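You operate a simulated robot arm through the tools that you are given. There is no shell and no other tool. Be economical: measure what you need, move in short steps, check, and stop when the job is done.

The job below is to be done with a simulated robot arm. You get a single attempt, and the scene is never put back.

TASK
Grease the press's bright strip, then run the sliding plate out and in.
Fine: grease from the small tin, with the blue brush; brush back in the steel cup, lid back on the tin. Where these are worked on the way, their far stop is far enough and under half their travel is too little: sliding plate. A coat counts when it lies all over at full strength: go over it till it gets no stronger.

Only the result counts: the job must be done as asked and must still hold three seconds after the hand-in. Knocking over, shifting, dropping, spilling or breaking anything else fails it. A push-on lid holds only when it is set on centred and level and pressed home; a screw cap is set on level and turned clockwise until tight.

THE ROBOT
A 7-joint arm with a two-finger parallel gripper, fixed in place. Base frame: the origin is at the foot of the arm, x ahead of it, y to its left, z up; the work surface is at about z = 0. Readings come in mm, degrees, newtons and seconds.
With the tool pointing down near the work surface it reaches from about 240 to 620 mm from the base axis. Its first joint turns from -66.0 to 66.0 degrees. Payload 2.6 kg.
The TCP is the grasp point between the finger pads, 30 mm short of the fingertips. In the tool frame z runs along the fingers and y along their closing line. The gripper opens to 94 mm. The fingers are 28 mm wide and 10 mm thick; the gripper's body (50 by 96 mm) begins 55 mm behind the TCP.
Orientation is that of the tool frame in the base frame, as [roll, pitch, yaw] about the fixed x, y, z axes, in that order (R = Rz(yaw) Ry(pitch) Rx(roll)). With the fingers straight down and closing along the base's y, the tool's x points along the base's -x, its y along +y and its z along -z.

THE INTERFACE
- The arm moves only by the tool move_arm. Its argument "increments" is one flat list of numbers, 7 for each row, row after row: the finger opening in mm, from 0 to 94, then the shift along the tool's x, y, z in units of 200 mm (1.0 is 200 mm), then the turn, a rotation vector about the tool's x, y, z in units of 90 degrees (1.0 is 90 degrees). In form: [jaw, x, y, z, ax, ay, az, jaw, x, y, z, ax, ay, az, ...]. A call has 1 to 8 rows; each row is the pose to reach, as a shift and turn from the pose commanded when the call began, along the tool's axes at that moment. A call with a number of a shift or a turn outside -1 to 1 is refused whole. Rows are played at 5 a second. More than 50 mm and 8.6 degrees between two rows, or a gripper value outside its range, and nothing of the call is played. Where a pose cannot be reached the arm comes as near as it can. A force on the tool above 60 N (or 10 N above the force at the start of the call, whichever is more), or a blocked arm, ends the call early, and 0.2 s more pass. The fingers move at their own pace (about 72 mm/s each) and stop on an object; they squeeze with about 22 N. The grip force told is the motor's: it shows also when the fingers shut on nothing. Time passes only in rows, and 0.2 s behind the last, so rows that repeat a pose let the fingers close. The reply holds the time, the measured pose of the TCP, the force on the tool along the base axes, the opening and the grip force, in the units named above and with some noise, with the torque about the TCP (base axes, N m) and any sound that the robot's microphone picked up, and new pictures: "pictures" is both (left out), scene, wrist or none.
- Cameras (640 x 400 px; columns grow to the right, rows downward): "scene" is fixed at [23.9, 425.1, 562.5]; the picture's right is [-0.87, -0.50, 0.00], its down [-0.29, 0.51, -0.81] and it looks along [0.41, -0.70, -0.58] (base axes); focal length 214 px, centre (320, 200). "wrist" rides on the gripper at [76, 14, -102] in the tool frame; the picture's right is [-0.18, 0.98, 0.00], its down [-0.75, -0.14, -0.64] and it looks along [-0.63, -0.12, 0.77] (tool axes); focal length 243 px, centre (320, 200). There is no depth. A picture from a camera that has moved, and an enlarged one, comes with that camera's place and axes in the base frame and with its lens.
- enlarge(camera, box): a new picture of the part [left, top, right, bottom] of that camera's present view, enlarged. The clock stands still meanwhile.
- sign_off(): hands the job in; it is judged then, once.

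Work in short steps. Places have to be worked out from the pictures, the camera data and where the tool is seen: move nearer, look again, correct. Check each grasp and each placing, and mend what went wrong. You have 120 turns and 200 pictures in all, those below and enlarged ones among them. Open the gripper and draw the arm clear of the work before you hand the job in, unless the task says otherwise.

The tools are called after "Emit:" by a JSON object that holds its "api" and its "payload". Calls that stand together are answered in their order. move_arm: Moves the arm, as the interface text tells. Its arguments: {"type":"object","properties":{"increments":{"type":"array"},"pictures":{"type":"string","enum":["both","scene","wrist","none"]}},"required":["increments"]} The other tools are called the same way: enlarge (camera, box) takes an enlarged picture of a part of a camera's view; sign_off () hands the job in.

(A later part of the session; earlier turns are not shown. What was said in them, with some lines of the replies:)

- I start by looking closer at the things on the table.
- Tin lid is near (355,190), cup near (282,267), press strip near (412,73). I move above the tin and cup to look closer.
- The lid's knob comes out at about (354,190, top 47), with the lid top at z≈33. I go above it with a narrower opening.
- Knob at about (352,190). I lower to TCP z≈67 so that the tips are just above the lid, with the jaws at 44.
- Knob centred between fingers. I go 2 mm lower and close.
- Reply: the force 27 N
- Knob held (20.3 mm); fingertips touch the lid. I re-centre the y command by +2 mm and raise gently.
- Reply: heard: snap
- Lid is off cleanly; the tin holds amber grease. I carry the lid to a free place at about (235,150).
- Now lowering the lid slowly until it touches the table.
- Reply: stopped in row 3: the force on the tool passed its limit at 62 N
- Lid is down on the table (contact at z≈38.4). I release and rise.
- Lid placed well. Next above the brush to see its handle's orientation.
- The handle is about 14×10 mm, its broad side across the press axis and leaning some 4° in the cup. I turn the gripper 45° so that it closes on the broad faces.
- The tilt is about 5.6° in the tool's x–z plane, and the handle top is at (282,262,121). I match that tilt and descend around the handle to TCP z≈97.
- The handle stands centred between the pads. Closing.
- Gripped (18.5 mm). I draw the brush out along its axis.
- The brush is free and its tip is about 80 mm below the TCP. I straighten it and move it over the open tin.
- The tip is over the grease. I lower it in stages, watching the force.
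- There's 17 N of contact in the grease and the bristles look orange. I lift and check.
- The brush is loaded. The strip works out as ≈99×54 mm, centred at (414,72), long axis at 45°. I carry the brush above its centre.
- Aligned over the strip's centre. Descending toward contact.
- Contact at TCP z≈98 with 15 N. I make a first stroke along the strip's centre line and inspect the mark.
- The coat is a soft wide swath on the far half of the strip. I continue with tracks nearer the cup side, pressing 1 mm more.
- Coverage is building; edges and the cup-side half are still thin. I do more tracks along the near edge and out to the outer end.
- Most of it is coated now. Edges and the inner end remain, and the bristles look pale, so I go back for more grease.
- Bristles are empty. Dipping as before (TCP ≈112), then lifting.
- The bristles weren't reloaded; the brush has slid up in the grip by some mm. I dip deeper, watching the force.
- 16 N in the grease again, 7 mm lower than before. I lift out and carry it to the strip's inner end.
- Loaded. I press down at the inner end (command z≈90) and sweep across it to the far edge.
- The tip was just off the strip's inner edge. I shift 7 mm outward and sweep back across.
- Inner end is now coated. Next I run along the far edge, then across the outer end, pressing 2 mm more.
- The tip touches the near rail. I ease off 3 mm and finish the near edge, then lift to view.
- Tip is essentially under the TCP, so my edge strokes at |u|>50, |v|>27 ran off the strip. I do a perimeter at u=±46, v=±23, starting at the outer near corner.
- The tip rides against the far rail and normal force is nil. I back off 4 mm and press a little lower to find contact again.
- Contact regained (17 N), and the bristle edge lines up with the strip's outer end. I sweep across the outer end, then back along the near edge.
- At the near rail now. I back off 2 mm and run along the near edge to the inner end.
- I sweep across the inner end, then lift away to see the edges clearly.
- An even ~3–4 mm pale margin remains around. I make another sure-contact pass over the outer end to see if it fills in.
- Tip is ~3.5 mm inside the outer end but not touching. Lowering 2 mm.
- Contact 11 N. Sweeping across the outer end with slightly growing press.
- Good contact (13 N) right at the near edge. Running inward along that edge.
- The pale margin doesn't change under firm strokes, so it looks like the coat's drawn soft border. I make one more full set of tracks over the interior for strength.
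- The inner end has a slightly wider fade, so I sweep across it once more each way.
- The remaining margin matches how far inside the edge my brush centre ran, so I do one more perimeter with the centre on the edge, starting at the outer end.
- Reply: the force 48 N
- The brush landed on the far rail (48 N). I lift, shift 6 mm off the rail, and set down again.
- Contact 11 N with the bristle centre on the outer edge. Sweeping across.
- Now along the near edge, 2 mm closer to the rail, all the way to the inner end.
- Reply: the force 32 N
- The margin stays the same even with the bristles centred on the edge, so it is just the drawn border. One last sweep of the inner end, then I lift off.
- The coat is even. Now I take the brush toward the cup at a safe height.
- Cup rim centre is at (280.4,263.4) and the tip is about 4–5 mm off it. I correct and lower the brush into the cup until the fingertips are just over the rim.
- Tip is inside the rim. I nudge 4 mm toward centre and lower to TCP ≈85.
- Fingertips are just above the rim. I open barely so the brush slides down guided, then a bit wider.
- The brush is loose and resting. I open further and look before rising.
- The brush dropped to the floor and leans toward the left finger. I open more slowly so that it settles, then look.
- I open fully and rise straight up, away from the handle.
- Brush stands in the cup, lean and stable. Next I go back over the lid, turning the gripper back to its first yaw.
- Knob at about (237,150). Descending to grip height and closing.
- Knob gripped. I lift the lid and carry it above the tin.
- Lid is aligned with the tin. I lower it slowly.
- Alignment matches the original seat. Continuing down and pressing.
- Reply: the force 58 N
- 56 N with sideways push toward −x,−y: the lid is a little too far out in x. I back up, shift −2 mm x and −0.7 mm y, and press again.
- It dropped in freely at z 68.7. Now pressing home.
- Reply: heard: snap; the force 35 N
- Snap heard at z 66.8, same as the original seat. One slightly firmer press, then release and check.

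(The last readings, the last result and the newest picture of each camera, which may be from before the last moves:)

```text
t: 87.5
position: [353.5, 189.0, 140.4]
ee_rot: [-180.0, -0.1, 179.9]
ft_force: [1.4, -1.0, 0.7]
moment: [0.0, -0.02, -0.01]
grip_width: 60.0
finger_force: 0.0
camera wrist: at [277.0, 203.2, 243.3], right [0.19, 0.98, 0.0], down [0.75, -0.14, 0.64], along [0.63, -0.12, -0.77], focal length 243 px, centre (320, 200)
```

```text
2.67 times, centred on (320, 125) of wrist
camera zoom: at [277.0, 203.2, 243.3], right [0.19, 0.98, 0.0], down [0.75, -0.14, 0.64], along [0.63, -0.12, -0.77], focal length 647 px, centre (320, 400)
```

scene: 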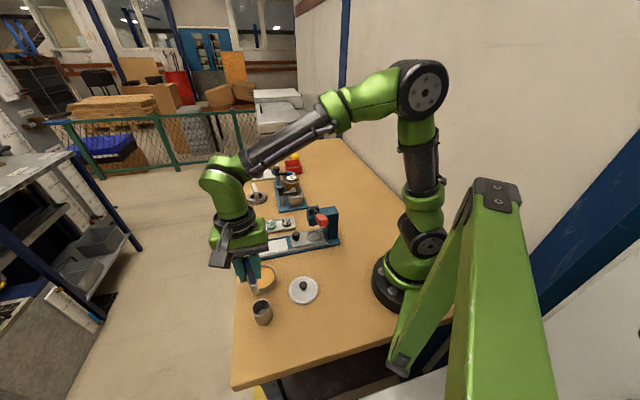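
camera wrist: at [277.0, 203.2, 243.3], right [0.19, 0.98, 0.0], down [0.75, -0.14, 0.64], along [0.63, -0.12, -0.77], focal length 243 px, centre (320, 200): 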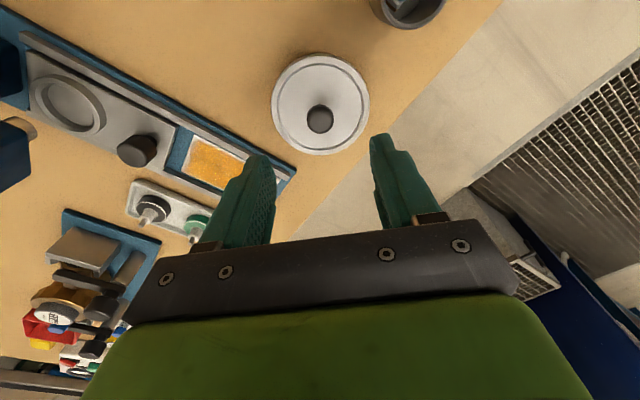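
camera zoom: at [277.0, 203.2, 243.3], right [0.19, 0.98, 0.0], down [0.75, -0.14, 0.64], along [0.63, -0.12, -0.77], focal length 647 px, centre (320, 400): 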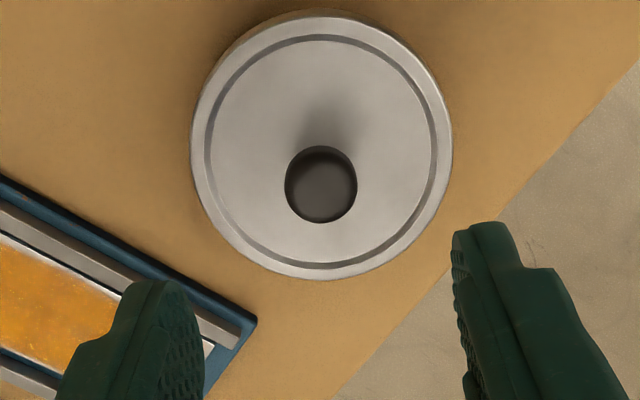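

Lid is on, level, with a snap. Now the plate: I go with the jaws turned along the slide to hover near its black knob.

Emit:
{"api": "move_arm", "payload": {"increments": [70, -0.01, -0.13, -0.05, 0, 0, 0.0835, 70, -0.02, -0.27, -0.05, 0, 0, 0.167, 70, -0.03, -0.4, -0.05, 0, 0, 0.25, 70, -0.04, -0.54, -0.05, 0, 0, 0.333, 70, -0.05, -0.67, 0, 0, 0, 0.4165, 70, -0.0615, -0.8, 0.1, 0, 0, 0.5], "pictures": "wrist"}}

Emit:
{"api": "enlarge", "payload": {"camera": "scene", "box": [245, 190, 345, 265]}}

Emit:
{"api": "enlarge", "payload": {"camera": "wrist", "box": [160, 20, 480, 220]}}

```text
t: 89.0
position: [363.6, 30.2, 120.5]
ee_rot: [-180.0, 0.1, 134.7]
ft_force: [0.7, 0.4, 0.2]
moment: [0.01, 0.02, -0.03]
grip_width: 69.9
finger_force: 0.0
camera wrist: at [320.9, 94.1, 223.6], right [0.83, 0.56, 0.0], down [0.43, -0.63, 0.64], along [0.36, -0.53, -0.77], focal length 243 px, centre (320, 200)
```

wrist: 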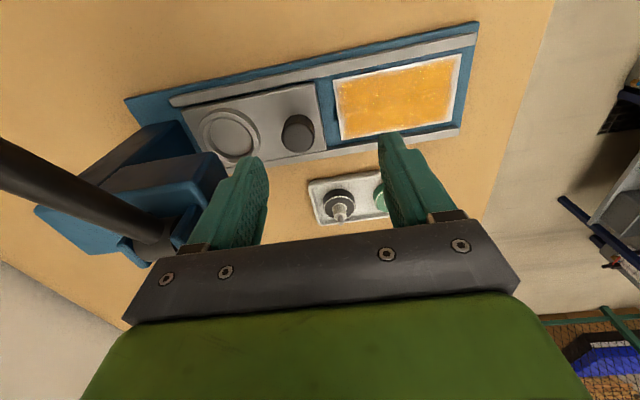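

```text
5.33 times, centred on (295, 228) of scene
camera zoom: at [23.9, 425.1, 562.5], right [-0.87, -0.5, 0.0], down [-0.29, 0.51, -0.81], along [0.41, -0.7, -0.58], focal length 1144 px, centre (453, 53)
```

zoom: 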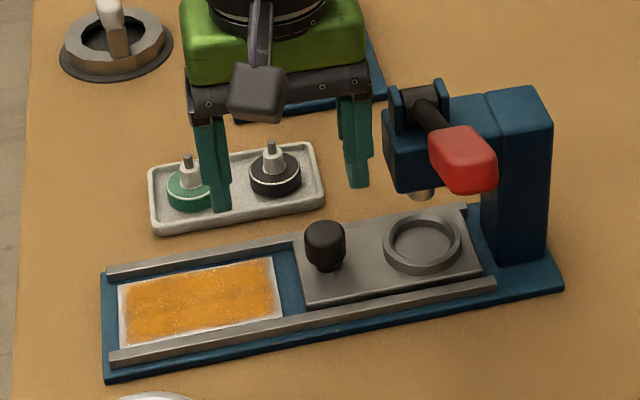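

```text
2.00 times, centred on (320, 120) of wrist
camera zoom: at [320.9, 94.1, 223.6], right [0.83, 0.56, 0.0], down [0.43, -0.63, 0.64], along [0.36, -0.53, -0.77], focal length 485 px, centre (320, 360)
```

zoom: 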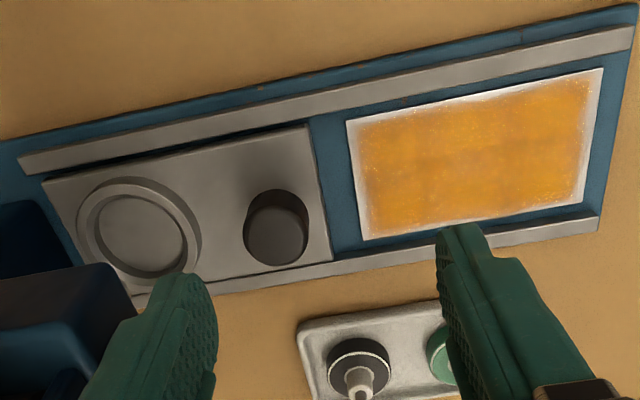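

The knob is at (354,15), top z≈47. The −u finger fits between it and the ring; I lower to TCP 60 with the knob between the open fingers.

Emit:
{"api": "move_arm", "payload": {"increments": [70, -0.02, 0.004, 0.1, 0, 0, 0, 70, -0.02, 0.004, 0.2, 0, 0, 0, 70, -0.02, 0.004, 0.27, 0, 0, 0, 70, -0.02, 0.004, 0.3025, 0, 0, 0], "pictures": "none"}}

Emit:
{"api": "enlarge", "payload": {"camera": "scene", "box": [245, 190, 345, 265]}}

Emit:
{"api": "enlarge", "payload": {"camera": "wrist", "box": [160, 60, 480, 260]}}

```text
t: 90.0
position: [366.8, 28.4, 59.6]
ee_rot: [-180.0, 0.1, 134.9]
ft_force: [-0.9, 0.7, 0.8]
moment: [-0.04, 0.01, 0.01]
grip_width: 70.3
finger_force: 0.0
```

```text
5.33 times, centred on (295, 228) of scene
camera zoom: at [23.9, 425.1, 562.5], right [-0.87, -0.5, 0.0], down [-0.29, 0.51, -0.81], along [0.41, -0.7, -0.58], focal length 1144 px, centre (453, 53)
```

zoom: 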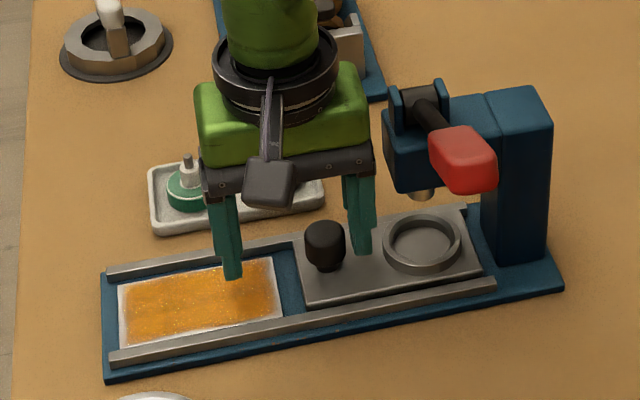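

```text
2.00 times, centred on (320, 160) of wrist
camera zoom: at [323.1, 91.4, 163.0], right [0.83, 0.56, 0.0], down [0.43, -0.63, 0.64], along [0.36, -0.53, -0.77], focal length 485 px, centre (320, 280)
```

zoom: 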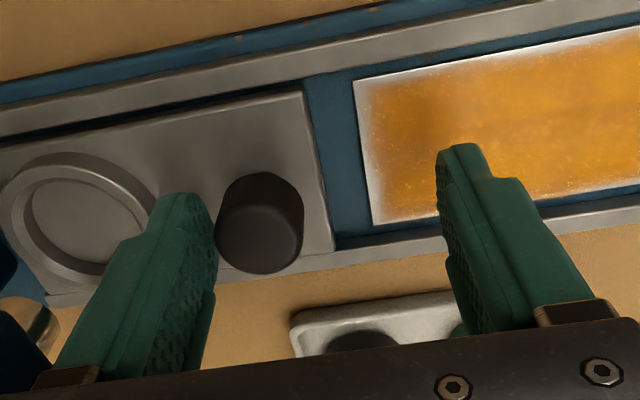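

Positioned well. I push the knob outward by moving along the slide.

Emit:
{"api": "move_arm", "payload": {"increments": [70, 0, 0.05, 0, 0, 0, 0, 70, 0, 0.1, 0, 0, 0, 0, 70, 0, 0.15, 0, 0, 0, 0, 70, 0, 0.2, 0, 0, 0, 0, 70, 0, 0.25, 0, 0, 0, 0, 70, 0, 0.3, 0, 0, 0, 0], "pictures": "none"}}

Emit:
{"api": "enlarge", "payload": {"camera": "scene", "box": [245, 190, 345, 265]}}

```text
t: 91.3
position: [410.9, 70.0, 61.5]
ee_rot: [-180.0, 0.0, 134.8]
ft_force: [0.5, -0.8, 0.9]
moment: [0.03, 0.01, 0.0]
grip_width: 69.7
finger_force: 0.0
```

```text
5.33 times, centred on (295, 228) of scene
camera zoom: at [23.9, 425.1, 562.5], right [-0.87, -0.5, 0.0], down [-0.29, 0.51, -0.81], along [0.41, -0.7, -0.58], focal length 1144 px, centre (453, 53)
```

zoom: 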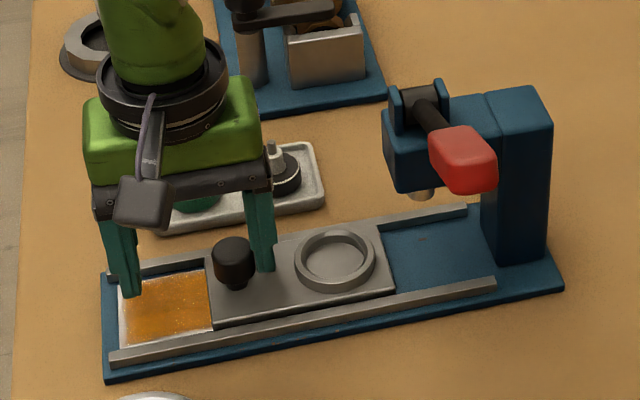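

The plate runs easily. Continuing outward to the far stop.

Emit:
{"api": "move_arm", "payload": {"increments": [70, 0, 0.05, 0, 0, 0, 0, 70, 0, 0.1, 0, 0, 0, 0, 70, 0, 0.14, 0, 0, 0, 0, 70, 0, 0.17, 0, 0, 0, 0, 70, 0, 0.2, 0, 0, 0, 0, 70, 0, 0.225, 0, 0, 0, 0], "pictures": "none"}}

Emit:
{"api": "enlarge", "payload": {"camera": "scene", "box": [245, 190, 345, 265]}}

```text
t: 92.8
position: [440.3, 100.8, 58.6]
ee_rot: [-179.7, -0.1, 134.7]
ft_force: [-11.3, -8.4, 2.1]
moment: [-0.18, 0.51, -0.1]
grip_width: 78.1
finger_force: 7.1
```

```text
5.33 times, centred on (295, 228) of scene
camera zoom: at [23.9, 425.1, 562.5], right [-0.87, -0.5, 0.0], down [-0.29, 0.51, -0.81], along [0.41, -0.7, -0.58], focal length 1144 px, centre (453, 53)
```

zoom: 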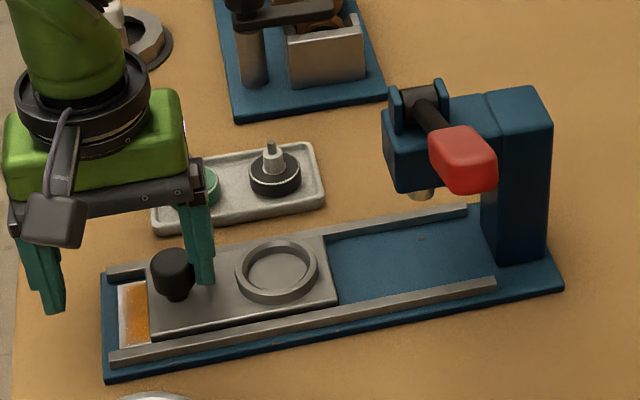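

The plate is against its far stop (the finger yields at 7 N). I raise, close the fingers, and come down on the outer side of the knob to push it back in.

Emit:
{"api": "move_arm", "payload": {"increments": [70, 0, -0.03, 0, 0, 0, 0, 70, 0, -0.03, -0.15, 0, 0, 0, 70, 0, -0.03, -0.2, 0, 0, 0, 0, 0, 0.05, -0.2, 0, 0, 0, 0, 0, 0.05, -0.2, 0, 0, 0, 0, 0, 0.05, -0.2, 0, 0, 0], "pictures": "none"}}

Emit:
{"api": "enlarge", "payload": {"camera": "wrist", "box": [160, 60, 480, 260]}}

Emit:
{"api": "enlarge", "payload": {"camera": "scene", "box": [225, 190, 325, 265]}}

```text
t: 94.2
position: [450.6, 109.5, 100.5]
ee_rot: [-180.0, 0.1, 134.9]
ft_force: [0.3, 0.4, -0.3]
moment: [-0.01, 0.02, 0.02]
grip_width: 0.1
finger_force: 22.7
```

```text
2.00 times, centred on (320, 160) of wrist
camera zoom: at [405.8, 172.4, 203.0], right [0.83, 0.56, 0.0], down [0.43, -0.63, 0.64], along [0.36, -0.53, -0.77], focal length 485 px, centre (320, 280)
```

zoom: 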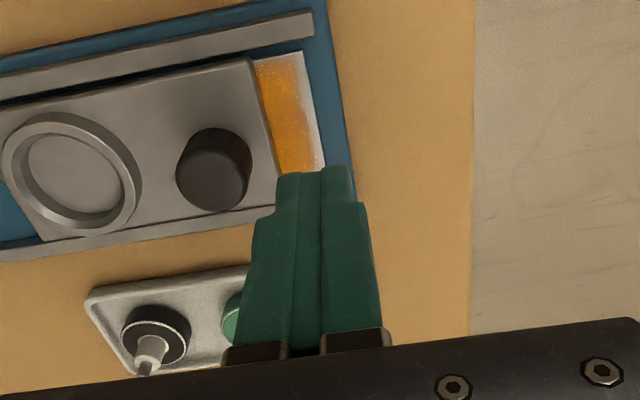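

```text
5.33 times, centred on (275, 228) of scene
camera zoom: at [23.9, 425.1, 562.5], right [-0.87, -0.5, 0.0], down [-0.29, 0.51, -0.81], along [0.41, -0.7, -0.58], focal length 1144 px, centre (560, 53)
```

zoom: 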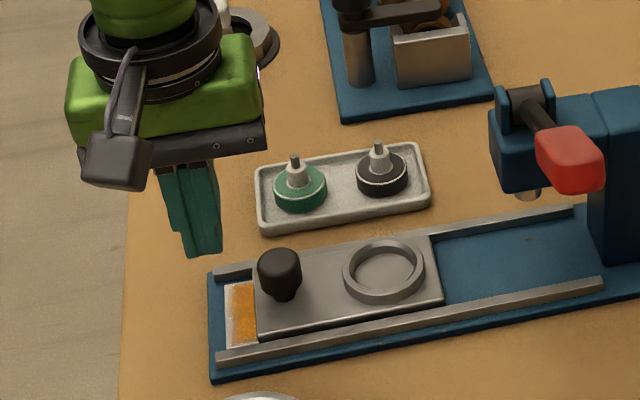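

The knob is at u≈15; the closed fingers clear it by 15 mm. I lower and push inward.

Emit:
{"api": "move_arm", "payload": {"increments": [0, 0.012, 0, 0.1, 0, 0, 0, 0, 0.012, 0, 0.205, 0, 0, 0, 0, 0.012, -0.07, 0.205, 0, 0, 0, 0, 0.012, -0.14, 0.205, 0, 0, 0, 0, 0.012, -0.21, 0.205, 0, 0, 0, 0, 0.012, -0.28, 0.205, 0, 0, 0, 0, 0.012, -0.35, 0.205, 0, 0, 0, 0, 0.012, -0.42, 0.205, 0, 0, 0], "pictures": "none"}}

Emit:
{"api": "enlarge", "payload": {"camera": "scene", "box": [245, 190, 345, 265]}}

```text
t: 96.0
position: [388.4, 50.8, 58.6]
ee_rot: [179.9, 0.1, 134.7]
ft_force: [-0.5, -0.3, 0.6]
moment: [0.04, -0.02, 0.01]
grip_width: 0.0
finger_force: 22.3
```

```text
5.33 times, centred on (295, 228) of scene
camera zoom: at [24.0, 425.1, 562.5], right [-0.87, -0.5, 0.0], down [-0.29, 0.51, -0.81], along [0.41, -0.7, -0.58], focal length 1144 px, centre (453, 53)
```

zoom: 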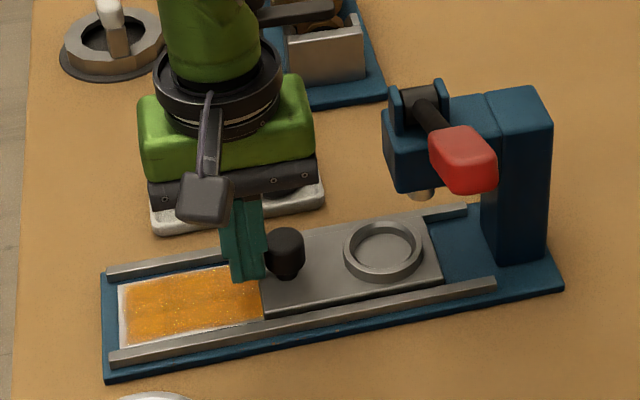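

The plate follows inward. About 27 mm remain to the inner stop.

Emit:
{"api": "move_arm", "payload": {"increments": [0, 0, -0.05, 0, 0, 0, 0, 0, 0, -0.09, 0, 0, 0, 0, 0, 0, -0.115, 0, 0, 0, 0, 0, 0, -0.13, 0, 0, 0, 0], "pictures": "none"}}

Emit:
{"api": "enlarge", "payload": {"camera": "scene", "box": [245, 190, 345, 265]}}

```text
t: 97.0
position: [370.2, 33.1, 58.1]
ee_rot: [180.0, 0.2, 135.0]
ft_force: [-0.7, -0.4, 0.1]
moment: [0.02, 0.03, -0.01]
grip_width: 0.2
finger_force: 21.9
```

```text
5.33 times, centred on (295, 228) of scene
camera zoom: at [23.9, 425.1, 562.5], right [-0.87, -0.5, 0.0], down [-0.29, 0.51, -0.81], along [0.41, -0.7, -0.58], focal length 1144 px, centre (453, 53)
```

zoom: 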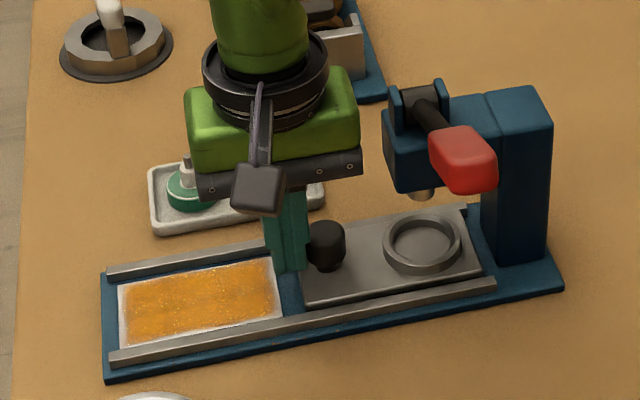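

Almost home. A few more mm gently until the stop is felt.

Emit:
{"api": "move_arm", "payload": {"increments": [0, 0, -0.008, 0, 0, 0, 0, 0, 0, -0.016, 0, 0, 0, 0, 0, 0, -0.022, 0, 0, 0, 0], "pictures": "none"}}

```text
t: 97.8
position: [367.7, 31.5, 59.1]
ee_rot: [179.8, 0.3, 135.1]
ft_force: [14.0, 12.1, -13.4]
moment: [0.43, -0.47, 0.08]
grip_width: 0.2
finger_force: 22.1
```

The inner stop is felt (≈18 N). I back off, rise and draw clear.

Emit:
{"api": "move_arm", "payload": {"increments": [0, 0, 0.05, 0, 0, 0, 0, 20, 0, 0.05, -0.2, 0, 0, 0, 40, 0, 0.05, -0.4, 0, 0, 0, 60, 0, 0.05, -0.6, 0, 0, 0, 60, 0, 0.05, -0.8, 0, 0, 0, 60, 0.1, -0.1, -1, 0, 0, 0, 60, 0.15, -0.3, -1, 0, 0, 0]}}

Emit:
{"api": "enlarge", "payload": {"camera": "scene", "box": [240, 200, 345, 265]}}

Emit:
{"api": "enlarge", "payload": {"camera": "scene", "box": [230, 250, 330, 330]}}

```text
refused: row 6 steps farther than a row can; nothing moved
```

```text
6.10 times, centred on (292, 232) of scene
camera zoom: at [24.0, 425.1, 562.5], right [-0.87, -0.5, 0.0], down [-0.29, 0.51, -0.81], along [0.41, -0.7, -0.58], focal length 1307 px, centre (488, 2)
```

zoom: 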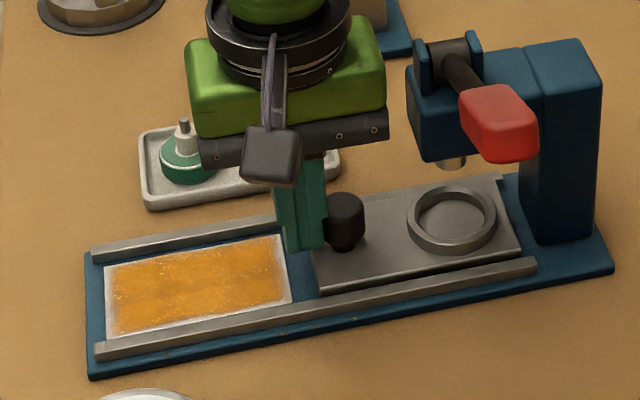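

```text
5.00 times, centred on (280, 290) of scene
camera zoom: at [24.0, 425.1, 562.5], right [-0.87, -0.5, 0.0], down [-0.29, 0.51, -0.81], along [0.41, -0.7, -0.58], focal length 1072 px, centre (520, -250)
```

zoom: 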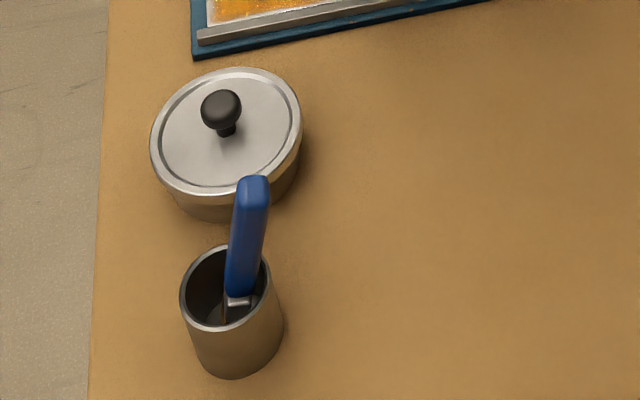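

One step was too long; I send a shorter retreat. The lid, brush and cup all look right.

Emit:
{"api": "move_arm", "payload": {"increments": [0, 0, 0.05, 0, 0, 0, 0, 20, 0, 0.05, -0.2, 0, 0, 0, 40, 0, 0.05, -0.4, 0, 0, 0, 60, 0, 0.05, -0.6, 0, 0, 0, 60, 0, 0.05, -0.8, 0, 0, 0, 60, 0, 0.05, -1, 0, 0, 0]}}

Emit:
{"api": "enlarge", "payload": {"camera": "scene", "box": [240, 200, 345, 265]}}

Emit:
{"api": "enlarge", "payload": {"camera": "wrist", "box": [200, 20, 440, 180]}}

```text
t: 99.2
position: [371.7, 37.1, 261.3]
ee_rot: [179.9, 0.1, 134.8]
ft_force: [0.0, -0.3, 0.4]
moment: [0.01, -0.01, -0.01]
grip_width: 60.1
finger_force: 0.1
camera wrist: at [328.6, 100.6, 365.0], right [0.83, 0.56, 0.0], down [0.43, -0.63, 0.64], along [0.36, -0.53, -0.77], focal length 243 px, centre (320, 200)
```

scene: 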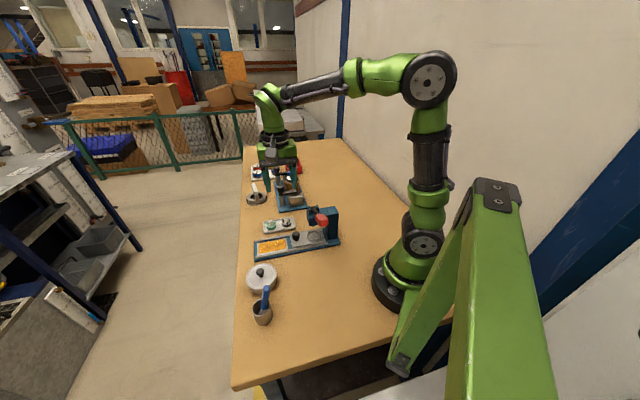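
wrist: 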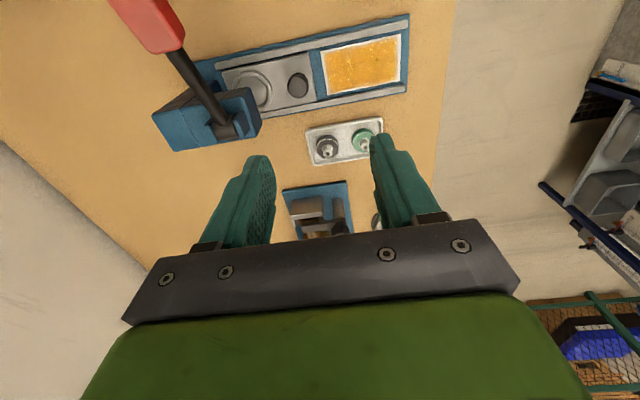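

```text
6.10 times, centred on (292, 232) of scene
camera zoom: at [23.9, 425.1, 562.5], right [-0.87, -0.5, 0.0], down [-0.29, 0.51, -0.81], along [0.41, -0.7, -0.58], focal length 1307 px, centre (488, 2)
```

zoom: 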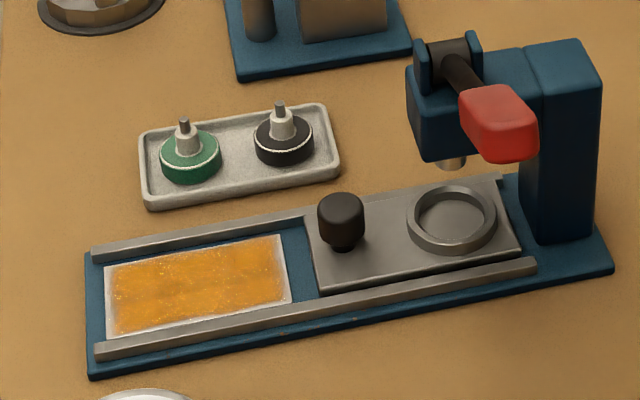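

```text
2.50 times, centred on (320, 100) of wrist
camera zoom: at [328.6, 100.6, 365.0], right [0.83, 0.56, 0.0], down [0.43, -0.63, 0.64], along [0.36, -0.53, -0.77], focal length 606 px, centre (320, 450)
```

zoom: 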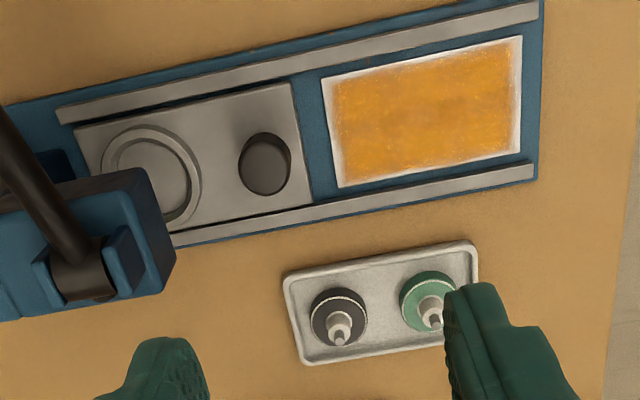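

Everything is in its final state: the coat is even, the plate is back in, the lid is on, the brush is in the cup, and the gripper is open and clear. Handing in.

Emit:
{"api": "sign_off", "payload": {}}

```text
The job is handed in.
```

I handed the job in with everything in place, though a thin 3–4 mm pale border shows around the grease on the strip. Firm passes with the brush right on the edge didn't change it, so I took it for how the coat is drawn; if it's a real gap, the coat would fall short of "all over".

- **Strip:** I greased it from the small tin with the blue brush.
- **Sliding plate:** it went out to its far stop and back in to the inner stop.
- **Brush:** it is back in the steel cup. It slid up in the grip while brushing, so it dropped the last couple of centimetres into the cup and leans there.
- **Lid:** it snapped back onto the tin and sits level. The tin may have shifted about 2 mm while I pressed it on.
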